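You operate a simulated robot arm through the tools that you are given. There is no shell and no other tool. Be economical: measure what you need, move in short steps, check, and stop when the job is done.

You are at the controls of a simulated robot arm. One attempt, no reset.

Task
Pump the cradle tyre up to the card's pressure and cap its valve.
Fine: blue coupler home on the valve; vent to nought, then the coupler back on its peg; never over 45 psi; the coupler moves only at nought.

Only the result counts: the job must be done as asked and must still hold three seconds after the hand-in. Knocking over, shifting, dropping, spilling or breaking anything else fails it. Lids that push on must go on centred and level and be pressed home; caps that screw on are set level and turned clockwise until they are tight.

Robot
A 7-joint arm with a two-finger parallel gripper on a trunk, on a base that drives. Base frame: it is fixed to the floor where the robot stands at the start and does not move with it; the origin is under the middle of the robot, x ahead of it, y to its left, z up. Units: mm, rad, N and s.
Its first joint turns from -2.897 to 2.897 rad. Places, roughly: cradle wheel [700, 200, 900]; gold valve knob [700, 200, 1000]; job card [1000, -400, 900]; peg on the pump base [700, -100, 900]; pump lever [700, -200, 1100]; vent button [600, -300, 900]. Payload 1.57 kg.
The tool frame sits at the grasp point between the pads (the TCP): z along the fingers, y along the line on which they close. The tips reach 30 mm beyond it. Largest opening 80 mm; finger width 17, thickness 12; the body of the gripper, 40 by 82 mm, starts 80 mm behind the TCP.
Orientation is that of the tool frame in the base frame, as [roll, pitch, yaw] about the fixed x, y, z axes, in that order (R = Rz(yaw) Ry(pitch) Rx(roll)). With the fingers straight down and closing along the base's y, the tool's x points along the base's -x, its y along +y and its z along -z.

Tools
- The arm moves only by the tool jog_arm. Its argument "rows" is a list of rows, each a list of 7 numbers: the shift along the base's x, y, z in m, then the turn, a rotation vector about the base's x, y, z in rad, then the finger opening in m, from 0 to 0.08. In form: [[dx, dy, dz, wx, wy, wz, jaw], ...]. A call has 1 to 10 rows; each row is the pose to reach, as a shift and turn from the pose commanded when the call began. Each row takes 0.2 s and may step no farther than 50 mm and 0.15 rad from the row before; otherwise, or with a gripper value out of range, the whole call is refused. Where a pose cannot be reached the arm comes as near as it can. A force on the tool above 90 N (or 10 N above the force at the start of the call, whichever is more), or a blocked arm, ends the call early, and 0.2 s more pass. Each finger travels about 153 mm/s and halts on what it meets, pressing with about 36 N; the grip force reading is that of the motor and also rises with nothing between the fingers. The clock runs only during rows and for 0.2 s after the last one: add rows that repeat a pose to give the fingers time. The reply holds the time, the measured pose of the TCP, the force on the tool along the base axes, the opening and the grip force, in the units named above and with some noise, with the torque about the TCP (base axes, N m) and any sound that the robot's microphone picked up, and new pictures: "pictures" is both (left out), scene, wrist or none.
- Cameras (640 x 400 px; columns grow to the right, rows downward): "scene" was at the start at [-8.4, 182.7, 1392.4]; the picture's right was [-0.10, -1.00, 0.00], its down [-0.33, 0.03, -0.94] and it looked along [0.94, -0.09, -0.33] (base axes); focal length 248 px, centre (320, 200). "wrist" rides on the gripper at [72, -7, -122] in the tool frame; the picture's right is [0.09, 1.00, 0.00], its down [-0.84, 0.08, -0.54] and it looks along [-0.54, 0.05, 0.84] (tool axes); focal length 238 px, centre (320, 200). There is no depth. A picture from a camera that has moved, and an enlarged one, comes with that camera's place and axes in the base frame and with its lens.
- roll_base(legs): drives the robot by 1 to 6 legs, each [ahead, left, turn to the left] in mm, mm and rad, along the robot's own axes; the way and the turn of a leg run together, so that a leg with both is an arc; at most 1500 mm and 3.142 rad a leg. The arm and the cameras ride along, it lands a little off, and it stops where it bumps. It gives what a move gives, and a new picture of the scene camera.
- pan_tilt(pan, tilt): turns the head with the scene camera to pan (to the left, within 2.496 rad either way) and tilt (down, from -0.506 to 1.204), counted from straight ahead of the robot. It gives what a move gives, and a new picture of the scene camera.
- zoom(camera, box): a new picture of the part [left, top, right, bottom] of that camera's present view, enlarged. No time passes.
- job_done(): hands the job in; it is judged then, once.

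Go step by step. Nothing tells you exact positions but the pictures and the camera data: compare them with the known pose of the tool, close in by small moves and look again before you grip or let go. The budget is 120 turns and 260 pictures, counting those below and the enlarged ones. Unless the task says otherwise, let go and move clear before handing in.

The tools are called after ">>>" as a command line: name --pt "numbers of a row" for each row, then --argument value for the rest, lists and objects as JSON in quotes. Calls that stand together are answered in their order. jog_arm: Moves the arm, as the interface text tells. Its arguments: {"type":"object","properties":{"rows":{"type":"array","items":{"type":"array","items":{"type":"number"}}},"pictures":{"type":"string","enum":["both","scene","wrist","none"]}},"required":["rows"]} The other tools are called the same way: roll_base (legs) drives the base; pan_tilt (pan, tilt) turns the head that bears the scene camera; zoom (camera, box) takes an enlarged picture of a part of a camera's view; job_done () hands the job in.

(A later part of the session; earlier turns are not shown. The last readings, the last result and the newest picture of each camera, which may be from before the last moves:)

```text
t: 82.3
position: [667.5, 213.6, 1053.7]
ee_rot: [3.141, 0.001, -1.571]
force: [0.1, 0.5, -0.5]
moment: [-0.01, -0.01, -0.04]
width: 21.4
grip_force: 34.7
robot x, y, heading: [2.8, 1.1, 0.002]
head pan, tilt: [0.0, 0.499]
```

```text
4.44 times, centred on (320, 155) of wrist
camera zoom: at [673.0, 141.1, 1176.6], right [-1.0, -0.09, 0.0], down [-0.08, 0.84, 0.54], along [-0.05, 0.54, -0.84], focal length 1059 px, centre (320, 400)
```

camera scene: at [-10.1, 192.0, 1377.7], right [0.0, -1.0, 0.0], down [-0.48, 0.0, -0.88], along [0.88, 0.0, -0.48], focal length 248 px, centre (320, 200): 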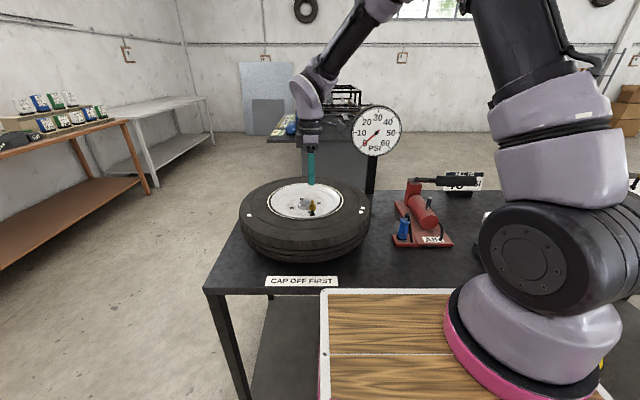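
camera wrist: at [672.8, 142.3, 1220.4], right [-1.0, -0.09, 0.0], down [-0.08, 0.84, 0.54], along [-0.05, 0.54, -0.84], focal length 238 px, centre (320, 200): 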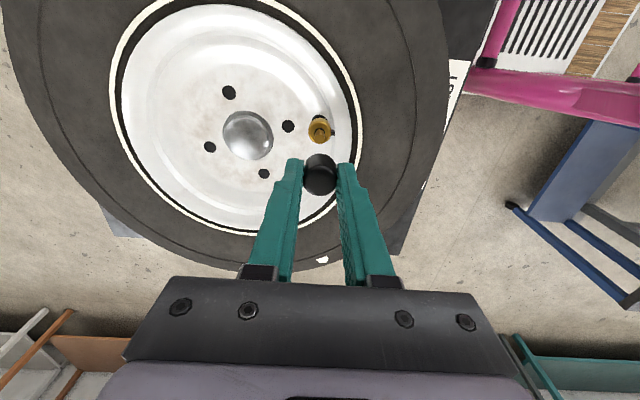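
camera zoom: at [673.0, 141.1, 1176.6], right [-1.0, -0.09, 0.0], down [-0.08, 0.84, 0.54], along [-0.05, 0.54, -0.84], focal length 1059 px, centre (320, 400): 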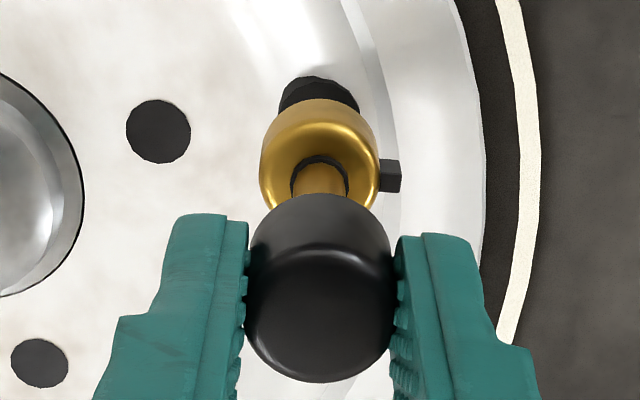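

Another -0.9 mm in y, then lower slowly onto the post, watching force.

>>> jog_arm --pt "0 -0.0009 0 0 0 0 0.015" --pt "0 -0.0009 -0.005 0 0 0 0.015" --pt "0 -0.0009 -0.01 0 0 0 0.015" --pt "0 -0.0009 -0.013 0 0 0 0.015" --pt "0 -0.0009 -0.016 0 0 0 0.015" --pt "0 -0.0009 -0.016 0 0 0 0.015" --pictures "none"

>>> zoom --camera "scene" --box '[298, 180, 328, 215]'

>>> zoom --camera "wrist" --box '[280, 110, 360, 200]'

```text
t: 83.7
position: [666.5, 211.9, 1038.6]
ee_rot: [3.141, 0.0, -1.571]
force: [-0.1, 0.0, 1.1]
moment: [0.0, 0.01, 0.01]
width: 21.2
grip_force: 35.1
robot x, y, heading: [0.0, 0.1, 0.001]
head pan, tilt: [0.0, 0.499]
```

```text
11.43 times, centred on (313, 198) of scene
camera zoom: at [-10.1, 191.9, 1377.8], right [0.0, -1.0, 0.0], down [-0.48, 0.0, -0.88], along [0.88, 0.0, -0.48], focal length 2831 px, centre (400, 229)
```

zoom: 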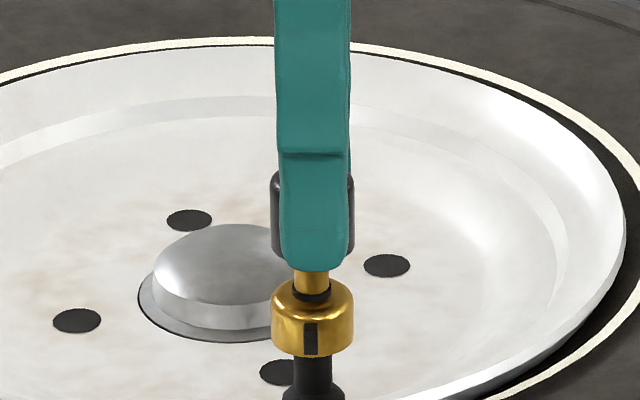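

```text
4.44 times, centred on (320, 155) of wrist
camera zoom: at [672.8, 140.1, 1160.0], right [-1.0, -0.09, 0.0], down [-0.08, 0.84, 0.54], along [-0.05, 0.54, -0.84], focal length 1059 px, centre (320, 400)
```

zoom: 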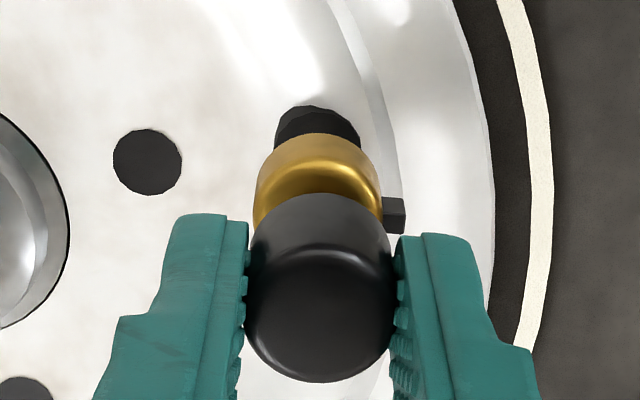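

The post is entering the cap cleanly. Continuing down until it meets resistance.

>>> jog_arm --pt "0 0.0003 -0.003 0 0 0 0.015" --pt "0 0.0003 -0.006 0 0 0 0.015" --pt "0 0.0003 -0.008 0 0 0 0.015" --pt "0 0.0003 -0.008 0 0 0 0.015" --pictures "none"

>>> zoom --camera "scene" --box '[298, 180, 328, 215]'

```text
t: 84.7
position: [665.9, 212.7, 1030.1]
ee_rot: [-3.141, -0.001, -1.571]
force: [0.2, 0.5, -0.7]
moment: [-0.03, -0.03, -0.04]
width: 21.3
grip_force: 34.7
robot x, y, heading: [-2.7, 0.3, 0.0]
head pan, tilt: [0.0, 0.499]
```

```text
11.43 times, centred on (313, 198) of scene
camera zoom: at [-10.1, 191.9, 1377.8], right [0.0, -1.0, 0.0], down [-0.48, 0.0, -0.88], along [0.88, 0.0, -0.48], focal length 2831 px, centre (400, 229)
```

zoom: 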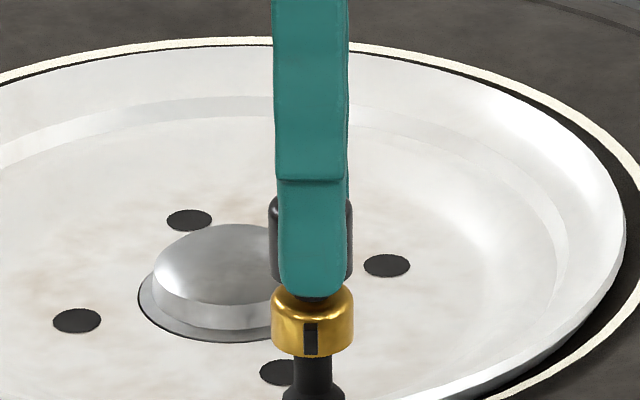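

>>> jog_arm --pt "0 0 -0.002 0 0 0 0.015" --pt "0 0 -0.004 0 0 0 0.015" --pt "0 0 -0.006 0 0 0 0.015" --pt "0 0 -0.006 0 0 0 0.015" --pictures "none"

>>> zoom --camera "scene" --box '[298, 180, 328, 215]'

>>> zoom --camera "wrist" --box '[280, 110, 360, 200]'

```text
t: 85.7
position: [666.5, 213.4, 1025.8]
ee_rot: [-3.139, -0.001, -1.571]
force: [-0.8, -2.2, 14.3]
moment: [-0.07, 0.0, 0.01]
width: 21.0
grip_force: 34.3
robot x, y, heading: [-2.0, 1.5, -0.004]
head pan, tilt: [0.0, 0.499]
```

```text
11.43 times, centred on (313, 198) of scene
camera zoom: at [-10.6, 191.7, 1377.8], right [0.0, -1.0, 0.0], down [-0.48, 0.0, -0.88], along [0.88, 0.0, -0.48], focal length 2831 px, centre (400, 229)
```

zoom: 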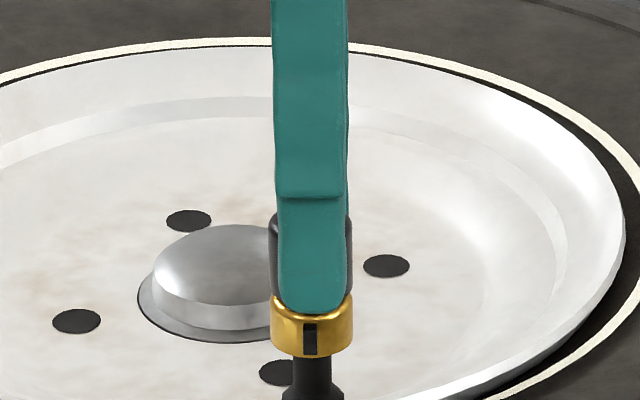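

```text
4.44 times, centred on (320, 155) of wrist
camera zoom: at [672.4, 140.4, 1147.3], right [-1.0, -0.09, 0.0], down [-0.08, 0.84, 0.54], along [-0.05, 0.54, -0.84], focal length 1059 px, centre (320, 400)
```

zoom: 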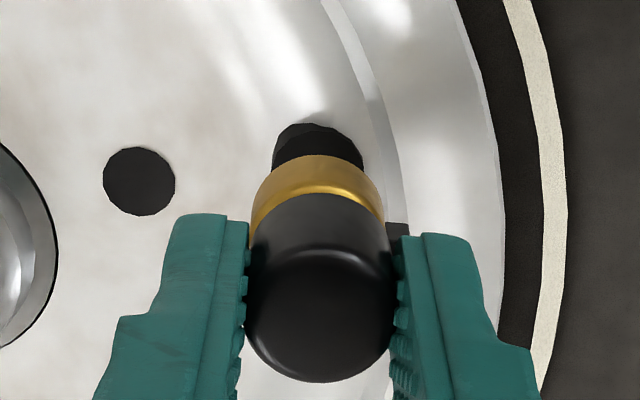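

Contact at 14 N, with the cap near the collar. I press harder to see whether it pushes home.

>>> jog_arm --pt "0 0 -0.002 0 0 0 0.015" --pt "0 0 -0.004 0 0 0 0.015" --pt "0 0 -0.004 0 0 0 0.015" --pictures "none"

>>> zoom --camera "scene" --box '[302, 188, 322, 213]'

```text
t: 86.5
position: [667.0, 213.9, 1021.3]
ee_rot: [-3.139, 0.002, -1.571]
force: [1.3, 1.0, 25.5]
moment: [0.0, -0.06, 0.0]
width: 21.0
grip_force: 34.4
robot x, y, heading: [1.9, 1.1, 0.0]
head pan, tilt: [0.0, 0.499]
```

```text
16.00 times, centred on (312, 200) of scene
camera zoom: at [-10.8, 191.7, 1377.8], right [0.0, -1.0, 0.0], down [-0.48, 0.0, -0.88], along [0.88, 0.0, -0.48], focal length 3964 px, centre (448, 192)
```

zoom: 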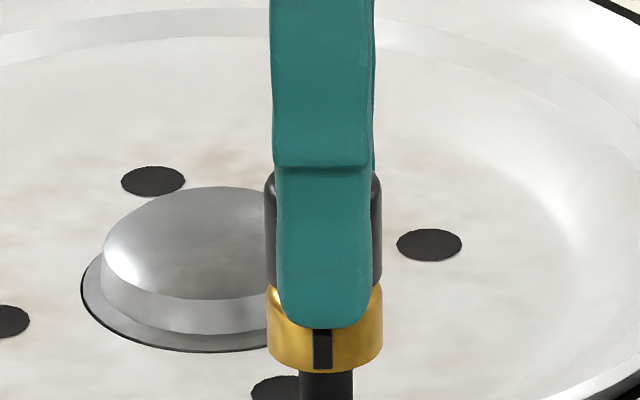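

The fingers slid down the cap, so it is resting on the collar. I reopen, raise 5 mm and regrip so the tips clear the collar.

>>> jog_arm --pt "0 0 0.003 0 0 0 0.024" --pt "0 0 0.003 0 0 0 0.04" --pt "0 0 0.009 0 0 0 0.04" --pt "0 0 0.009 0 0 0 0.04" --pictures "none"

>>> zoom --camera "scene" --box '[302, 188, 322, 213]'

>>> zoom --camera "wrist" --box '[280, 110, 360, 200]'

```text
t: 87.5
position: [666.4, 213.9, 1029.8]
ee_rot: [-3.141, -0.001, -1.572]
force: [-0.2, 0.1, 0.1]
moment: [-0.01, 0.01, 0.02]
width: 40.1
grip_force: 0.0
robot x, y, heading: [0.1, 1.7, -0.002]
head pan, tilt: [0.0, 0.499]
```

```text
16.00 times, centred on (312, 200) of scene
camera zoom: at [-10.1, 191.9, 1377.8], right [0.0, -1.0, 0.0], down [-0.48, 0.0, -0.88], along [0.88, 0.0, -0.48], focal length 3964 px, centre (448, 192)
```

zoom: 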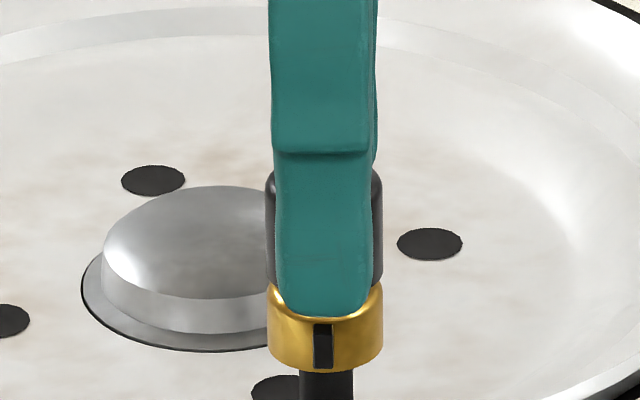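

```text
4.44 times, centred on (320, 155) of wrist
camera zoom: at [672.5, 140.6, 1151.4], right [-1.0, -0.09, 0.0], down [-0.08, 0.84, 0.54], along [-0.05, 0.54, -0.84], focal length 1059 px, centre (320, 400)
```

zoom: 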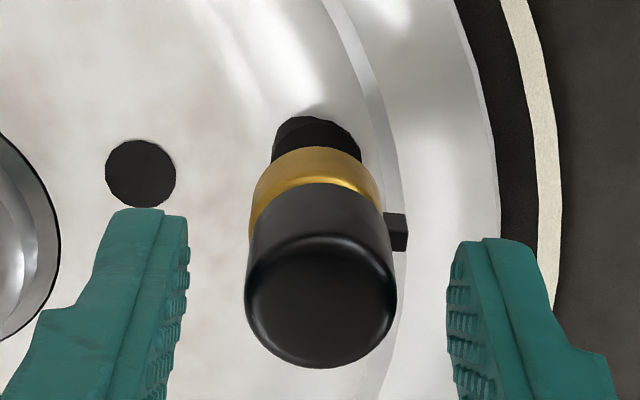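

The cap sits level on the collar. I regrip it and turn clockwise a little with a light downward push, watching torque and the collar's mark.

>>> jog_arm --pt "0 0.001 0 0 0 0 0.025" --pt "0 0.001 0 0 0 0 0.015" --pt "0 0.001 0 0 0 0 0.015" --pt "0 0.001 -0.001 0 0 -0.14 0.015" --pt "0 0.001 -0.001 0 0 -0.28 0.015" --pt "0 0.001 -0.001 0 0 -0.42 0.015" --pt "0 0.001 -0.001 0 0 -0.56 0.015" --pt "0 0.001 -0.001 0 0 -0.56 0.015" --pictures "none"

>>> zoom --camera "scene" --box '[302, 188, 322, 213]'

```text
t: 89.3
position: [666.0, 214.5, 1029.4]
ee_rot: [-3.14, 0.001, -2.133]
force: [-0.3, 1.4, 9.4]
moment: [0.01, -0.02, 0.0]
width: 21.1
grip_force: 34.7
robot x, y, heading: [2.3, 1.8, 0.001]
head pan, tilt: [0.0, 0.499]
```

```text
16.00 times, centred on (312, 200) of scene
camera zoom: at [-10.4, 191.9, 1377.8], right [0.0, -1.0, 0.0], down [-0.48, 0.0, -0.88], along [0.88, 0.0, -0.48], focal length 3964 px, centre (448, 192)
```

zoom: 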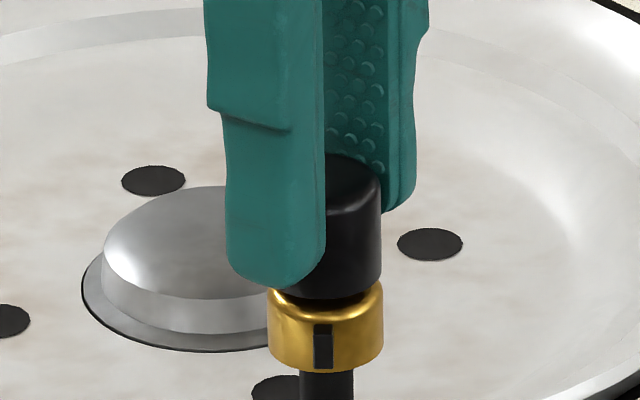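

The cap is turning without resistance yet and still ~3 mm above the collar. Continuing clockwise with light pressure.

>>> jog_arm --pt "0 0 0 0 0 -0.14 0.015" --pt "0 0 -0.0005 0 0 -0.28 0.015" --pt "0 0 -0.0005 0 0 -0.42 0.015" --pt "0 0 -0.0005 0 0 -0.56 0.015" --pt "0 0 -0.001 0 0 -0.7 0.015" --pt "0 0 -0.001 0 0 -0.84 0.015" --pt "0 0 -0.001 0 0 -0.98 0.015" --pt "0 0 -0.001 0 0 -1.12 0.015" --pt "0 0 -0.001 0 0 -1.26 0.015" --pt "0 0 -0.001 0 0 -1.4 0.015" --pictures "none"

>>> zoom --camera "scene" --box '[302, 188, 322, 213]'

```text
t: 91.5
position: [666.2, 214.3, 1028.4]
ee_rot: [3.14, -0.001, 2.749]
force: [0.4, 0.3, 26.6]
moment: [-0.02, 0.0, -0.02]
width: 21.4
grip_force: 33.9
robot x, y, heading: [-1.3, 1.0, -0.001]
head pan, tilt: [0.0, 0.499]
```

```text
16.00 times, centred on (312, 200) of scene
camera zoom: at [-10.8, 191.6, 1377.8], right [0.0, -1.0, 0.0], down [-0.48, 0.0, -0.88], along [0.88, 0.0, -0.48], focal length 3964 px, centre (448, 192)
```

zoom: 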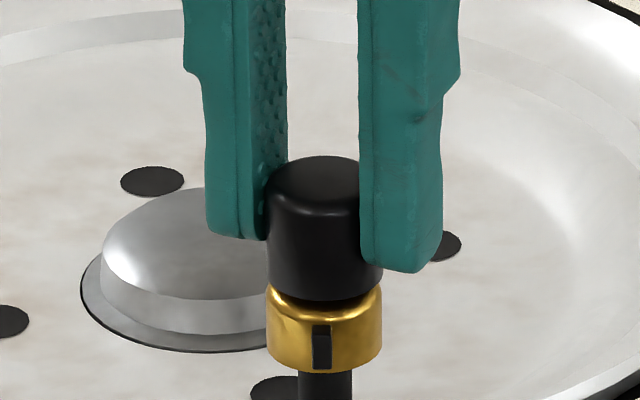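

Possibly a slight descent; I turn another 1.2 rad and compare at higher zoom.

>>> zoom --camera "scene" --box '[307, 196, 319, 212]'

>>> jog_arm --pt "0 0 0 0 0 -0.14 0.015" --pt "0 0 0 0 0 -0.28 0.015" --pt "0 0 0 0 0 -0.42 0.015" --pt "0 0 0 0 0 -0.56 0.015" --pt "0 0 0 0 0 -0.7 0.015" --pt "0 0 0 0 0 -0.84 0.015" --pt "0 0 0 0 0 -0.98 0.015" --pt "0 0 0 0 0 -1.12 0.015" --pt "0 0 0 0 0 -1.2 0.015" --pictures "none"

>>> zoom --camera "scene" --box '[307, 196, 319, 212]'

```text
16.00 times, centred on (313, 204) of scene
camera zoom: at [-10.8, 191.6, 1377.8], right [0.0, -1.0, 0.0], down [-0.48, 0.0, -0.88], along [0.88, 0.0, -0.48], focal length 3964 px, centre (432, 136)
```

zoom: 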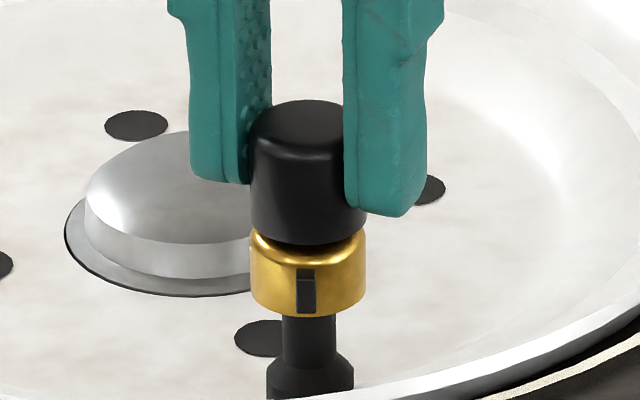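

```text
t: 93.5
position: [667.0, 214.2, 1028.7]
ee_rot: [-3.142, -0.002, 1.549]
force: [0.2, 2.3, 21.1]
moment: [0.05, -0.01, 0.02]
width: 20.9
grip_force: 34.4
robot x, y, heading: [-2.3, 0.5, -0.004]
head pan, tilt: [0.0, 0.499]
```

```text
16.00 times, centred on (313, 204) of scene
camera zoom: at [-10.7, 191.8, 1377.8], right [0.0, -1.0, 0.0], down [-0.48, 0.0, -0.88], along [0.88, 0.0, -0.48], focal length 3964 px, centre (432, 136)
```

zoom: 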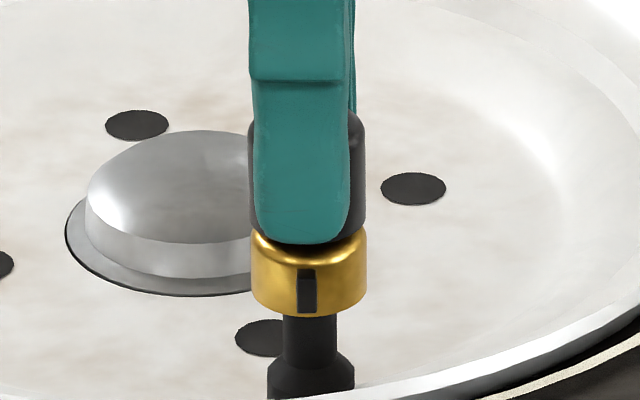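

Force dropped to 21 N, which suggests a slow thread descent. I release, turn back 3 rad, look at the free cap and regrip.

>>> jog_arm --pt "0 0 0.001 0 0 0 0.03" --pt "0 0 0.001 0 0 0 0.045" --pt "0 0 0.001 0 0 0.145 0.045" --pt "0 0 0.001 0 0 0.29 0.045" --pt "0 0 0.001 0 0 0.435 0.045" --pt "0 0 0.001 0 0 0.58 0.045" --pt "0 0 0.001 0 0 0.725 0.045" --pt "0 0 0.001 0 0 0.87 0.045" --pt "0 0 0.001 0 0 1.015 0.045" --pt "0 0 0.001 0 0 1.16 0.045" --pictures "none"

>>> zoom --camera "scene" --box '[307, 196, 319, 212]'

>>> jog_arm --pt "0 0 0 0 0 0.145 0.045" --pt "0 0 0 0 0 0.29 0.045" --pt "0 0 0 0 0 0.435 0.045" --pt "0 0 0 0 0 0.58 0.045" --pt "0 0 0 0 0 0.725 0.045" --pt "0 0 0 0 0 0.87 0.045" --pt "0 0 0 0 0 1.015 0.045" --pt "0 0 0 0 0 1.16 0.045" --pt "0 0 0 0 0 1.305 0.045" --pt "0 0 0 0 0 1.45 0.045" --pictures "none"

>>> jog_arm --pt "0 0 0 0 0 0.145 0.045" --pt "0 0 0 0 0 0.29 0.045" --pt "0 0 0 0 0 0.435 0.045" --pt "0 0 0 0 0 0.435 0.03" --pt "0 0 0 0 0 0.435 0.015" --pt "0 0 0 0 0 0.435 0.015" --pt "0 0 0 0 0 0.435 0.015" --pictures "none"

>>> zoom --camera "wrist" --box '[280, 110, 360, 200]'

```text
t: 95.7
position: [667.6, 214.2, 1029.7]
ee_rot: [-3.141, 0.0, 2.714]
force: [-0.1, -0.6, -1.2]
moment: [-0.02, 0.01, 0.01]
width: 45.2
grip_force: 0.1
robot x, y, heading: [-0.2, -0.1, -0.003]
head pan, tilt: [0.0, 0.499]
```

```text
16.00 times, centred on (313, 204) of scene
camera zoom: at [-10.2, 192.0, 1377.8], right [0.0, -1.0, 0.0], down [-0.48, 0.0, -0.88], along [0.88, 0.0, -0.48], focal length 3964 px, centre (432, 136)
```

zoom: 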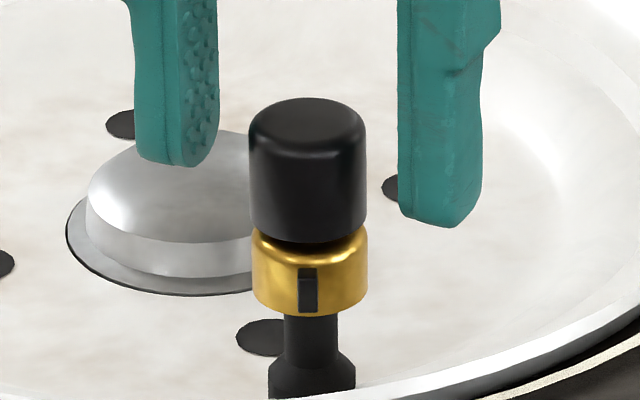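

```text
t: 97.9
position: [667.3, 214.8, 1029.0]
ee_rot: [3.141, 0.0, -2.119]
force: [-0.8, -0.3, 0.1]
moment: [0.03, 0.01, 0.04]
width: 44.8
grip_force: 0.0
robot x, y, heading: [2.1, -2.3, -0.0]
head pan, tilt: [0.0, 0.499]
```

```text
t: 99.5
position: [666.7, 215.0, 1029.4]
ee_rot: [3.141, 0.0, -1.687]
force: [0.9, -0.3, -0.1]
moment: [0.01, -0.01, -0.02]
width: 21.0
grip_force: 34.3
robot x, y, heading: [-1.3, -3.2, 0.001]
head pan, tilt: [0.0, 0.499]
```

```text
4.44 times, centred on (320, 155) of wrist
camera zoom: at [664.3, 141.4, 1150.3], right [-1.0, 0.02, 0.0], down [0.02, 0.84, 0.54], along [0.01, 0.54, -0.84], focal length 1059 px, centre (320, 400)
```

zoom: 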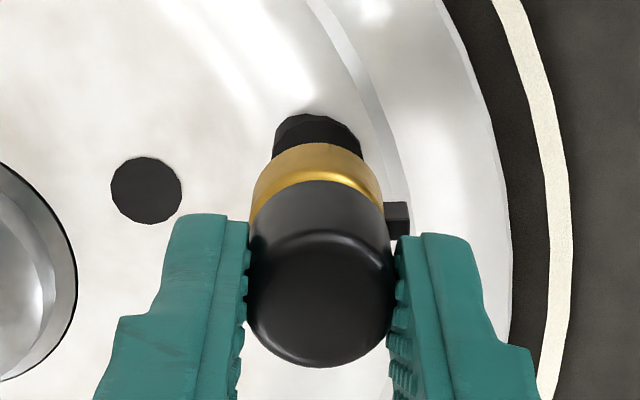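

The free cap has not dropped, so turning doesn't thread it; it looks like a push-on. I'll release, rise, close the fingers and press on its top centre.

>>> jog_arm --pt "0 0 0 0 0 0 0.03" --pt "0 0 0 0 0 0 0.045" --pt "0 0 0.03 0 0 0 0.045" --pt "0 0 0.03 0 0 0 0.02" --pt "0 0 0.03 0 0 0 0.0" --pt "0 0 0.03 0 0 0 0.0" --pictures "none"

>>> zoom --camera "scene" --box '[302, 188, 322, 213]'

>>> zoom --camera "wrist" --box '[280, 110, 360, 200]'

```text
t: 100.9
position: [666.6, 215.3, 1058.2]
ee_rot: [3.141, -0.001, -1.686]
force: [-1.5, -0.9, -1.1]
moment: [0.01, -0.01, 0.01]
width: 0.1
grip_force: 21.2
robot x, y, heading: [1.4, 3.7, 0.001]
head pan, tilt: [0.0, 0.499]
```

```text
16.00 times, centred on (312, 200) of scene
camera zoom: at [-10.1, 191.9, 1377.8], right [0.0, -1.0, 0.0], down [-0.48, 0.0, -0.88], along [0.88, 0.0, -0.48], focal length 3964 px, centre (448, 192)
```

zoom: 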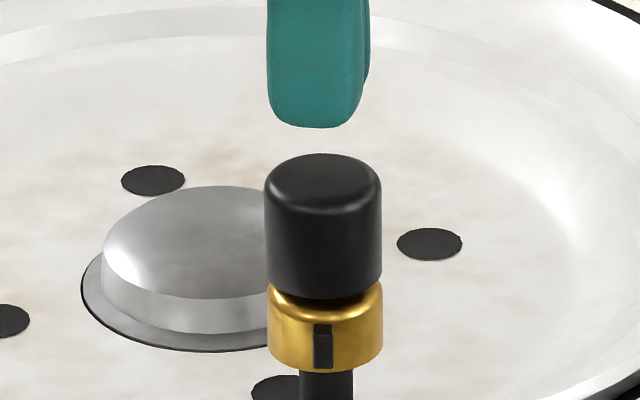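

```text
4.44 times, centred on (320, 155) of wrist
camera zoom: at [664.1, 141.6, 1180.6], right [-1.0, 0.02, 0.0], down [0.02, 0.84, 0.54], along [0.01, 0.54, -0.84], focal length 1059 px, centre (320, 400)
```

zoom: 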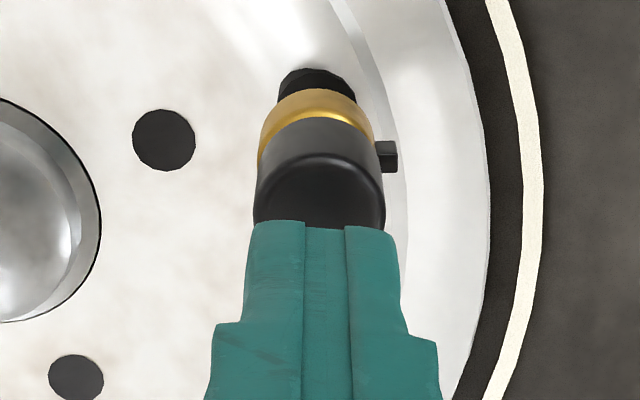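

Cap is level and centred within half a millimetre. Pressing down on its top.

>>> jog_arm --pt "0 -0.001 -0.008 0 0 0 0" --pt "0 -0.001 -0.014 0 0 0 0" --pt "0 -0.001 -0.018 0 0 0 0" --pt "0 -0.001 -0.02 0 0 0 0" --pt "0 -0.001 -0.022 0 0 0 0" --pt "0 -0.001 -0.022 0 0 0 0" --pictures "none"

>>> zoom --camera "scene" --box '[302, 188, 322, 213]'

```text
t: 102.3
position: [668.0, 213.8, 1043.8]
ee_rot: [-3.13, 0.009, -1.686]
force: [-4.0, -4.7, 85.6]
moment: [-0.17, 0.12, -0.04]
width: 0.0
grip_force: 21.6
robot x, y, heading: [0.5, 1.7, -0.002]
head pan, tilt: [0.0, 0.499]
```

```text
16.00 times, centred on (312, 200) of scene
camera zoom: at [-12.8, 190.8, 1377.9], right [0.0, -1.0, 0.0], down [-0.48, 0.0, -0.88], along [0.88, 0.0, -0.48], focal length 3964 px, centre (448, 192)
```

zoom: 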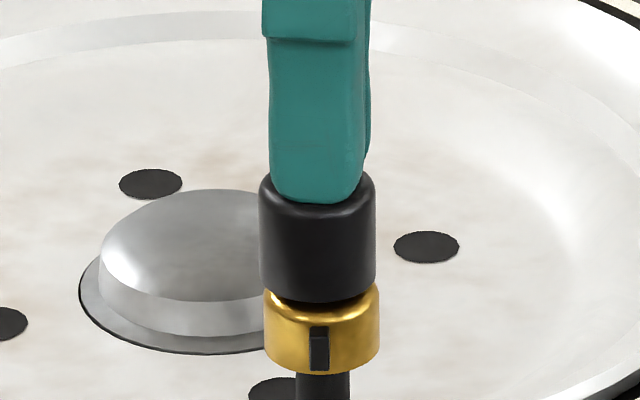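

No movement even at 85 N, so it's on a hard stop. I'll grip it again and tug up gently to find out whether it is retained.

>>> jog_arm --pt "0 0.001 0.008 0 0 0 0" --pt "0 0.001 0.022 0 0 0 0.02" --pt "0 0.001 0.022 0 0 0 0.045" --pt "0 0.001 0.008 0 0 0 0.045" --pt "0 0.001 -0.008 0 0 0 0.045" --pt "0 0.001 -0.008 0 0 0 0.025" --pt "0 0.001 -0.008 0 0 0 0.015" --pt "0 0.001 -0.008 0 0 0 0.015" --pictures "none"

>>> jog_arm --pt "0 0 0.001 0 0 0 0.015" --pt "0 0 0.003 0 0 0 0.015" --pt "0 0 0.003 0 0 0 0.015" --pictures "none"

>>> zoom --camera "scene" --box '[302, 188, 322, 213]'

```text
t: 104.1
position: [666.4, 215.2, 1027.5]
ee_rot: [3.141, 0.0, -1.686]
force: [-0.2, 0.3, 0.4]
moment: [0.02, 0.0, 0.04]
width: 21.0
grip_force: 34.2
robot x, y, heading: [0.3, 1.3, 0.002]
head pan, tilt: [0.0, 0.499]
```

```text
t: 104.9
position: [666.1, 213.7, 1031.5]
ee_rot: [-3.14, 0.0, -1.684]
force: [0.1, 0.9, -1.3]
moment: [0.02, 0.02, -0.04]
width: 21.2
grip_force: 34.5
robot x, y, heading: [-4.0, 0.0, -0.0]
head pan, tilt: [0.0, 0.499]
```

```text
16.00 times, centred on (312, 200) of scene
camera zoom: at [-10.1, 191.9, 1377.8], right [0.0, -1.0, 0.0], down [-0.48, 0.0, -0.88], along [0.88, 0.0, -0.48], focal length 3964 px, centre (448, 192)
```

zoom: 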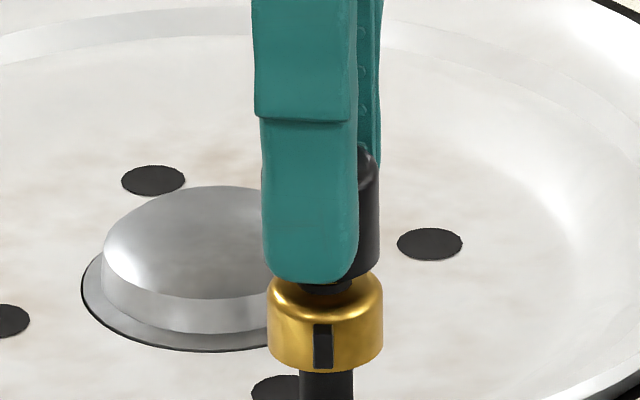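

The cap lifts freely, so it isn't held; a valve cap should screw on. I'll set it back with a light push, slightly re-centred, and turn clockwise 3 rad while monitoring torque.

>>> jog_arm --pt "0 -0.0005 -0.002 0 0 0 0.015" --pt "0 -0.0005 -0.004 0 0 0 0.015" --pt "0 -0.0005 -0.004 0 0 -0.145 0.015" --pt "0 -0.0005 -0.004 0 0 -0.29 0.015" --pt "0 -0.0005 -0.004 0 0 -0.435 0.015" --pt "0 -0.0005 -0.004 0 0 -0.58 0.015" --pt "0 -0.0005 -0.004 0 0 -0.725 0.015" --pt "0 -0.0005 -0.004 0 0 -0.87 0.015" --pt "0 -0.0005 -0.004 0 0 -1.015 0.015" --pt "0 -0.0005 -0.004 0 0 -1.16 0.015" --pictures "none"

>>> zoom --camera "scene" --box '[302, 188, 322, 213]'

>>> jog_arm --pt "0 0 0 0 0 -0.145 0.015" --pt "0 0 0 0 0 -0.29 0.015" --pt "0 0 0 0 0 -0.435 0.015" --pt "0 0 0 0 0 -0.58 0.015" --pt "0 0 0 0 0 -0.725 0.015" --pt "0 0 0 0 0 -0.87 0.015" --pt "0 0 0 0 0 -1.015 0.015" --pt "0 0 0 0 0 -1.16 0.015" --pt "0 0 0 0 0 -1.305 0.015" --pt "0 0 0 0 0 -1.45 0.015" --pictures "none"

>>> jog_arm --pt "0 0 0 0 0 -0.14 0.015" --pt "0 0 0 0 0 -0.28 0.015" --pt "0 0 0 0 0 -0.42 0.015" --pictures "none"

>>> zoom --camera "scene" --box '[302, 188, 322, 213]'

```text
t: 107.1
position: [666.5, 213.7, 1027.7]
ee_rot: [3.14, 0.0, -2.85]
force: [-1.1, 2.1, 10.0]
moment: [0.07, 0.0, 0.01]
width: 20.9
grip_force: 34.7
robot x, y, heading: [-0.2, -2.0, -0.005]
head pan, tilt: [0.0, 0.499]
```

```text
16.00 times, centred on (312, 200) of scene
camera zoom: at [-10.5, 191.9, 1377.8], right [0.0, -1.0, 0.0], down [-0.48, 0.0, -0.88], along [0.88, 0.0, -0.48], focal length 3964 px, centre (448, 192)
```

zoom: 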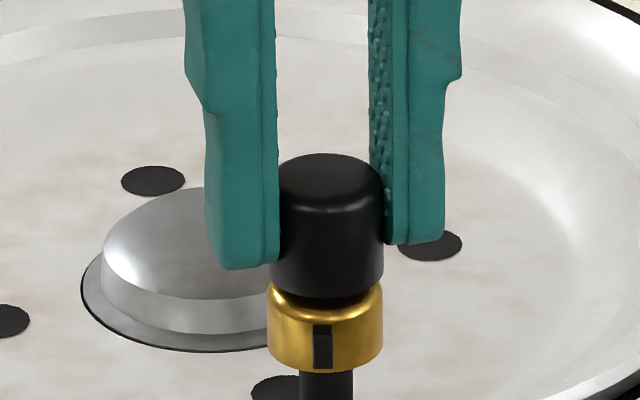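

```text
t: 109.3
position: [666.8, 214.4, 1027.4]
ee_rot: [3.142, -0.001, 1.985]
force: [0.4, 5.9, 7.2]
moment: [0.09, -0.02, -0.02]
width: 20.9
grip_force: 34.4
robot x, y, heading: [-1.5, 1.2, 0.002]
head pan, tilt: [0.0, 0.499]
```

```text
t: 110.1
position: [667.5, 215.3, 1028.4]
ee_rot: [-3.141, 0.0, 1.562]
force: [-1.4, 7.4, 4.4]
moment: [0.14, 0.0, -0.02]
width: 21.0
grip_force: 34.2
robot x, y, heading: [0.8, -3.3, 0.001]
head pan, tilt: [0.0, 0.499]
```

```text
16.00 times, centred on (312, 200) of scene
camera zoom: at [-10.3, 192.2, 1377.8], right [0.0, -1.0, 0.0], down [-0.48, 0.0, -0.88], along [0.88, 0.0, -0.48], focal length 3964 px, centre (448, 192)
```

zoom: 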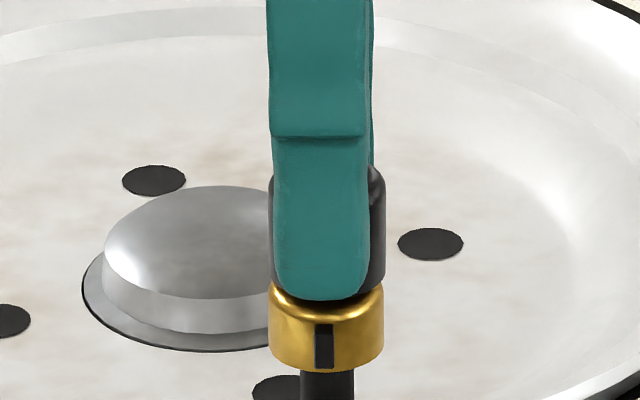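

The vertical force fell from 10 to 4 N at constant height, maybe a slow descent. I release and compare the free cap with the earlier picture while turning back.

>>> jog_arm --pt "0 0 0.0 0 0 0 0.03" --pt "0 0 0.0 0 0 0 0.045" --pt "0 0.0005 0 0 0 0.145 0.045" --pt "0 0.0005 0 0 0 0.29 0.045" --pt "0 0.0005 0 0 0 0.435 0.045" --pt "0 0.0005 0 0 0 0.58 0.045" --pt "0 0.0005 0 0 0 0.725 0.045" --pt "0 0.0005 0 0 0 0.87 0.045" --pt "0 0.0005 0 0 0 1.015 0.045" --pt "0 0.0005 0 0 0 1.16 0.045" --pictures "none"

>>> zoom --camera "scene" --box '[307, 196, 319, 212]'

>>> zoom --camera "scene" --box '[309, 202, 316, 211]'

```text
t: 112.3
position: [665.9, 213.3, 1028.6]
ee_rot: [3.141, 0.0, 2.728]
force: [0.1, -0.3, 0.4]
moment: [0.04, 0.03, 0.01]
width: 45.1
grip_force: 0.0
robot x, y, heading: [2.1, 4.5, 0.003]
head pan, tilt: [0.0, 0.499]
```

```text
16.00 times, centred on (313, 204) of scene
camera zoom: at [-10.2, 192.0, 1377.8], right [0.0, -1.0, 0.0], down [-0.48, 0.0, -0.88], along [0.88, 0.0, -0.48], focal length 3964 px, centre (432, 136)
```

zoom: 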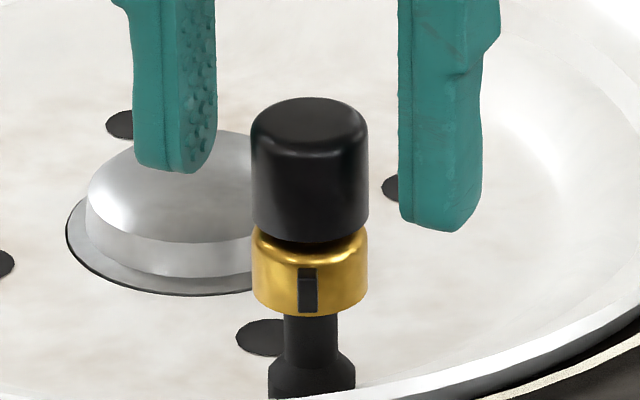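

```text
16.00 times, centred on (312, 206) of scene
camera zoom: at [-10.2, 192.0, 1377.8], right [0.0, -1.0, 0.0], down [-0.48, 0.0, -0.88], along [0.88, 0.0, -0.48], focal length 3964 px, centre (440, 96)
```

zoom: 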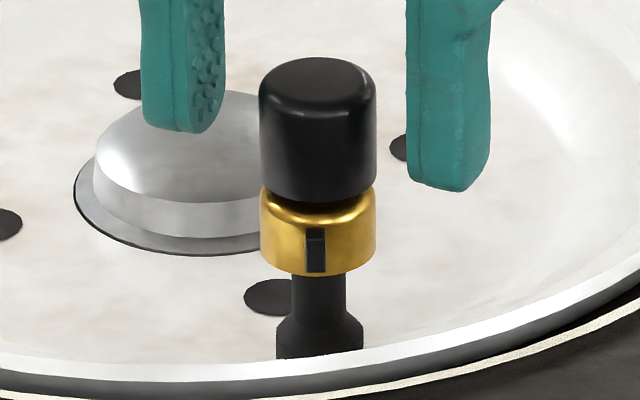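

The cap height is unchanged, so it isn't threading. I'll look at the other wheel's valve for reference, and zoom on the parts around.

>>> pan_tilt --pan -0.7 --tilt 0.45

>>> zoom --camera "scene" --box '[330, 110, 530, 230]'

```text
t: 113.4
position: [666.9, 213.4, 1028.2]
ee_rot: [-3.142, -0.001, 2.726]
force: [0.1, 0.1, -1.0]
moment: [0.01, -0.02, -0.01]
width: 45.0
grip_force: 0.1
robot x, y, heading: [-1.6, -0.1, -0.003]
head pan, tilt: [-0.7, 0.45]
camera scene: at [-30.8, 132.8, 1382.3], right [-0.64, -0.77, 0.0], down [-0.33, 0.28, -0.9], along [0.69, -0.58, -0.44], focal length 248 px, centre (320, 200)
```

scene: 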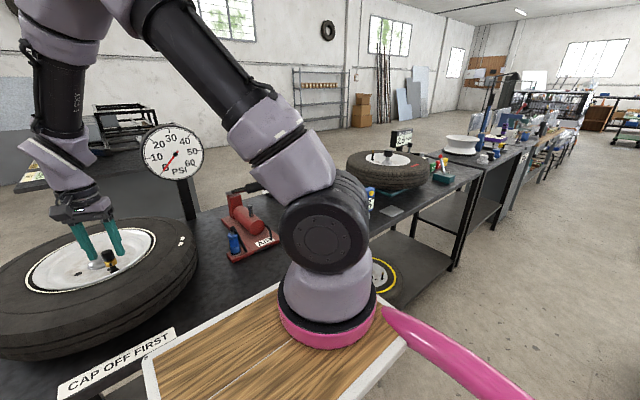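

```text
3.20 times, centred on (430, 170) of scene
camera zoom: at [-30.8, 132.8, 1382.3], right [-0.64, -0.77, 0.0], down [-0.33, 0.28, -0.9], along [0.69, -0.58, -0.44], focal length 793 px, centre (-32, 296)
```

zoom: 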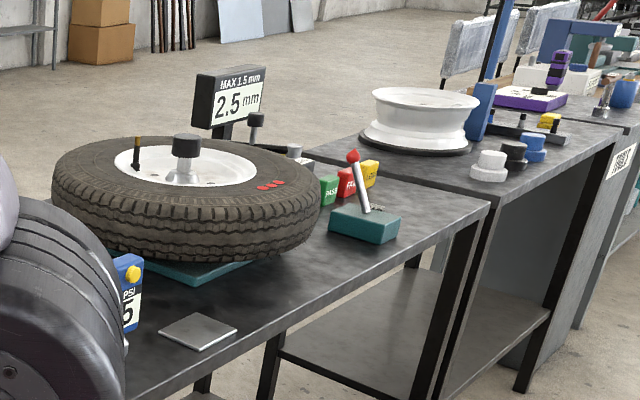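

The other wheel's valve seems a plain gold stem without a collar; zooming on it for comparison.

>>> zoom --camera "scene" --box '[362, 145, 402, 172]'

>>> zoom --camera "scene" --box '[480, 140, 530, 175]'

>>> zoom --camera "scene" --box '[355, 180, 385, 230]'

```text
14.81 times, centred on (382, 158) of scene
camera zoom: at [-30.8, 132.8, 1382.3], right [-0.64, -0.77, 0.0], down [-0.33, 0.28, -0.9], along [0.69, -0.58, -0.44], focal length 3670 px, centre (-598, 815)
```

zoom: 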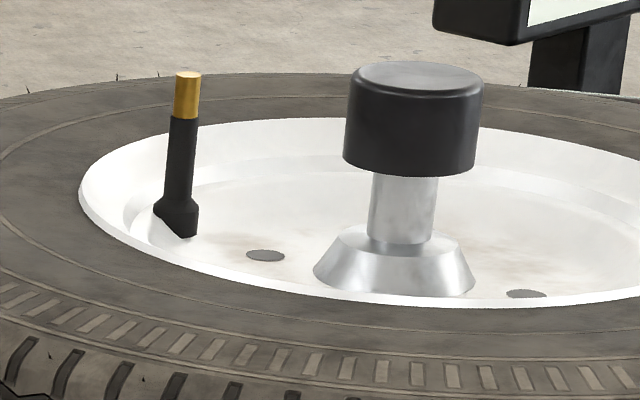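

```text
11.43 times, centred on (505, 158) of scene
camera zoom: at [-30.8, 132.8, 1382.3], right [-0.64, -0.77, 0.0], down [-0.33, 0.28, -0.9], along [0.69, -0.58, -0.44], focal length 2831 px, centre (-1794, 686)
```

zoom: 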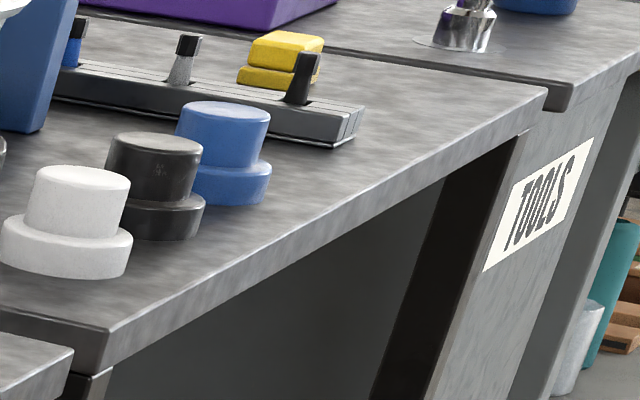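

```text
8.00 times, centred on (370, 205) of scene
camera zoom: at [-30.8, 132.8, 1382.3], right [-0.64, -0.77, 0.0], down [-0.33, 0.28, -0.9], along [0.69, -0.58, -0.44], focal length 1982 px, centre (-80, 160)
```

zoom: 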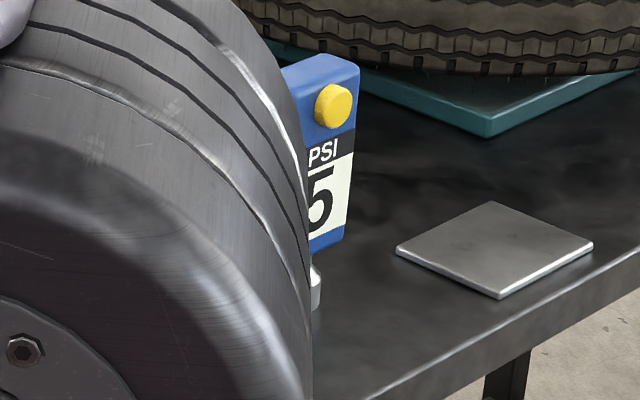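

The other wheel's valve is the same stem and tip, so the black cap fits and is at its stop; what's unclear is whether the tyre really holds 40 psi. I'll verify by re-coupling: first set the cap back on its old spot.

>>> jog_arm --pt "0 0.0005 0 0 0 0 0.03" --pt "0 0.0005 0 0 0 0 0.015" --pt "0 0.0005 0 0 0 0 0.015" --pt "0 0.0005 0 0 0 0 0.015" --pt "0 0.0005 0.02 0 0 0 0.015" --pt "0 0.0005 0.06 0 0 0 0.015" --pt "0 0.0005 0.08 0 0 0 0.015" --pt "-0.026 0.029 0.08 0 0 0.07 0.015" --pt "-0.053 0.058 0.08 0 0 0.14 0.015" --pt "-0.079 0.087 0.08 0 0 0.21 0.015" --pictures "none"

>>> pan_tilt --pan 0.1 --tilt 0.55

>>> zoom --camera "wrist" --box '[220, 80, 420, 220]'

```text
t: 115.6
position: [587.6, 300.7, 1108.9]
ee_rot: [3.139, 0.002, 2.938]
force: [0.6, -0.8, -0.3]
moment: [0.03, 0.02, 0.0]
width: 21.2
grip_force: 34.4
robot x, y, heading: [-1.9, 2.0, -0.003]
head pan, tilt: [-0.7, 0.45]
```

```text
t: 116.7
position: [587.9, 300.2, 1109.8]
ee_rot: [3.141, 0.001, 2.935]
force: [0.1, -0.3, 0.0]
moment: [-0.02, 0.01, -0.03]
width: 20.9
grip_force: 33.9
robot x, y, heading: [-0.3, -1.7, 0.002]
head pan, tilt: [0.099, 0.55]
camera scene: at [-11.8, 200.8, 1373.2], right [0.1, -1.0, 0.0], down [-0.52, -0.05, -0.85], along [0.85, 0.08, -0.52], focal length 248 px, centre (320, 200)
```

scene: 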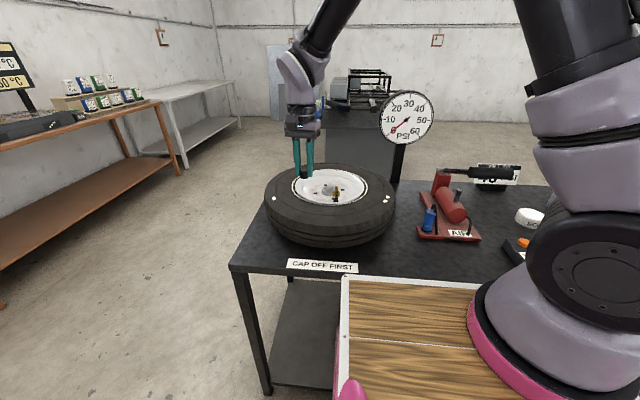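

```text
2.86 times, centred on (320, 150) of wrist
camera zoom: at [515.7, 308.1, 1230.8], right [0.11, 0.99, 0.0], down [0.83, -0.09, 0.54], along [0.54, -0.06, -0.84], focal length 681 px, centre (320, 343)
```

zoom: 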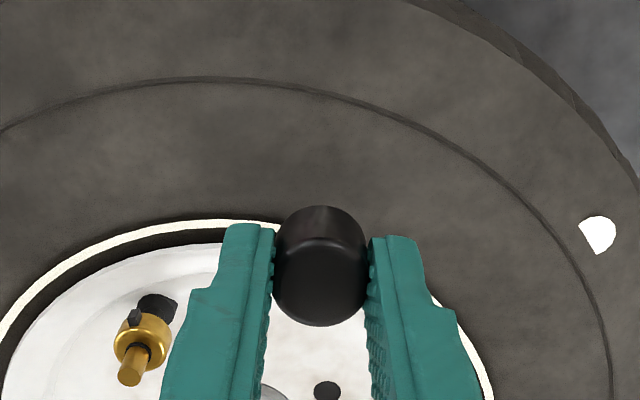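

I check the collar's mark before going on.

>>> zoom --camera "scene" --box '[322, 175, 350, 207]'

```text
12.50 times, centred on (336, 191) of scene
camera zoom: at [-11.8, 200.8, 1373.2], right [0.1, -1.0, 0.0], down [-0.52, -0.05, -0.85], along [0.85, 0.08, -0.52], focal length 3097 px, centre (120, 312)
```

zoom: 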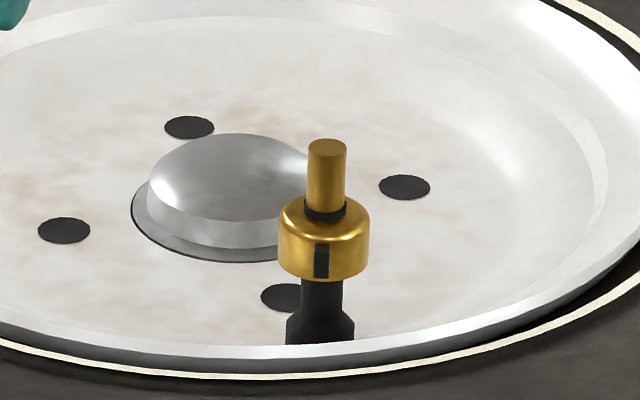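

The mark hasn't moved. Continuing to set the cap down at its old place.

>>> jog_arm --pt "-0.026 0.029 0 0 0 0.07 0.015" --pt "-0.053 0.058 0 0 0 0.14 0.015" --pt "-0.079 0.087 0 0 0 0.205 0.015" --pt "-0.079 0.087 -0.045 0 0 0.205 0.015" --pt "-0.079 0.087 -0.09 0 0 0.205 0.015" --pt "-0.079 0.087 -0.135 0 0 0.205 0.015" --pt "-0.079 0.087 -0.18 0 0 0.205 0.015" --pt "-0.079 0.087 -0.205 0 0 0.205 0.015" --pt "-0.079 0.087 -0.216 0 0 0.205 0.015" --pictures "none"

>>> zoom --camera "scene" --box '[250, 210, 310, 280]'

```text
t: 118.7
position: [509.4, 386.8, 892.0]
ee_rot: [3.14, 0.002, 3.14]
force: [-1.3, 0.5, -0.1]
moment: [-0.06, 0.02, 0.02]
width: 20.9
grip_force: 34.0
robot x, y, heading: [-0.9, -1.0, -0.004]
head pan, tilt: [0.099, 0.55]
```

```text
5.71 times, centred on (280, 245) of scene
camera zoom: at [-11.8, 200.8, 1373.2], right [0.1, -1.0, 0.0], down [-0.52, -0.05, -0.85], along [0.85, 0.08, -0.52], focal length 1416 px, centre (549, -57)
```

zoom: 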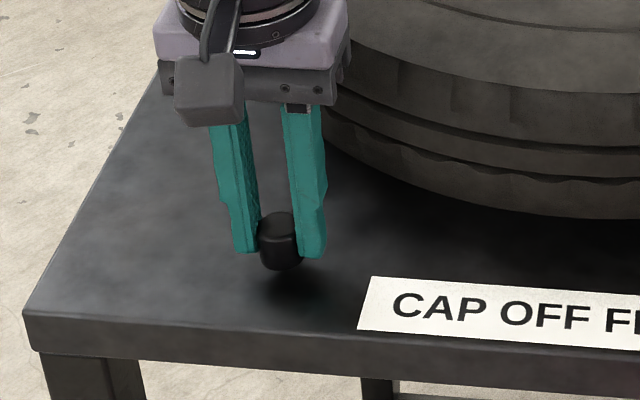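

A few mm to go; lowering until touch, then releasing.

>>> jog_arm --pt "0 0 -0.003 0 0 0 0.015" --pt "0 0 -0.006 0 0 0 0.015" --pt "0 0 -0.0075 0 0 0 0.015" --pt "0 0 -0.0085 0 0 0 0.015" --pictures "none"

>>> zoom --camera "scene" --box '[250, 210, 310, 280]'

```text
t: 119.7
position: [509.4, 387.7, 884.5]
ee_rot: [3.141, 0.001, 3.142]
force: [-1.1, -3.4, 12.3]
moment: [-0.14, 0.07, 0.0]
width: 21.0
grip_force: 34.4
robot x, y, heading: [3.6, 2.6, -0.0]
head pan, tilt: [0.099, 0.55]
```

```text
5.71 times, centred on (280, 245) of scene
camera zoom: at [-12.1, 200.5, 1373.3], right [0.1, -1.0, 0.0], down [-0.52, -0.05, -0.85], along [0.85, 0.08, -0.52], focal length 1416 px, centre (549, -57)
```

zoom: 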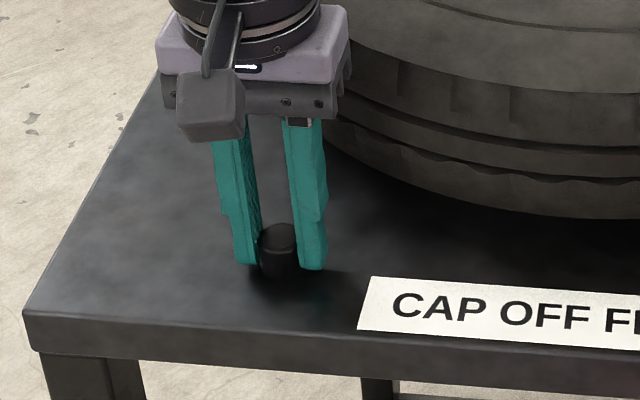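

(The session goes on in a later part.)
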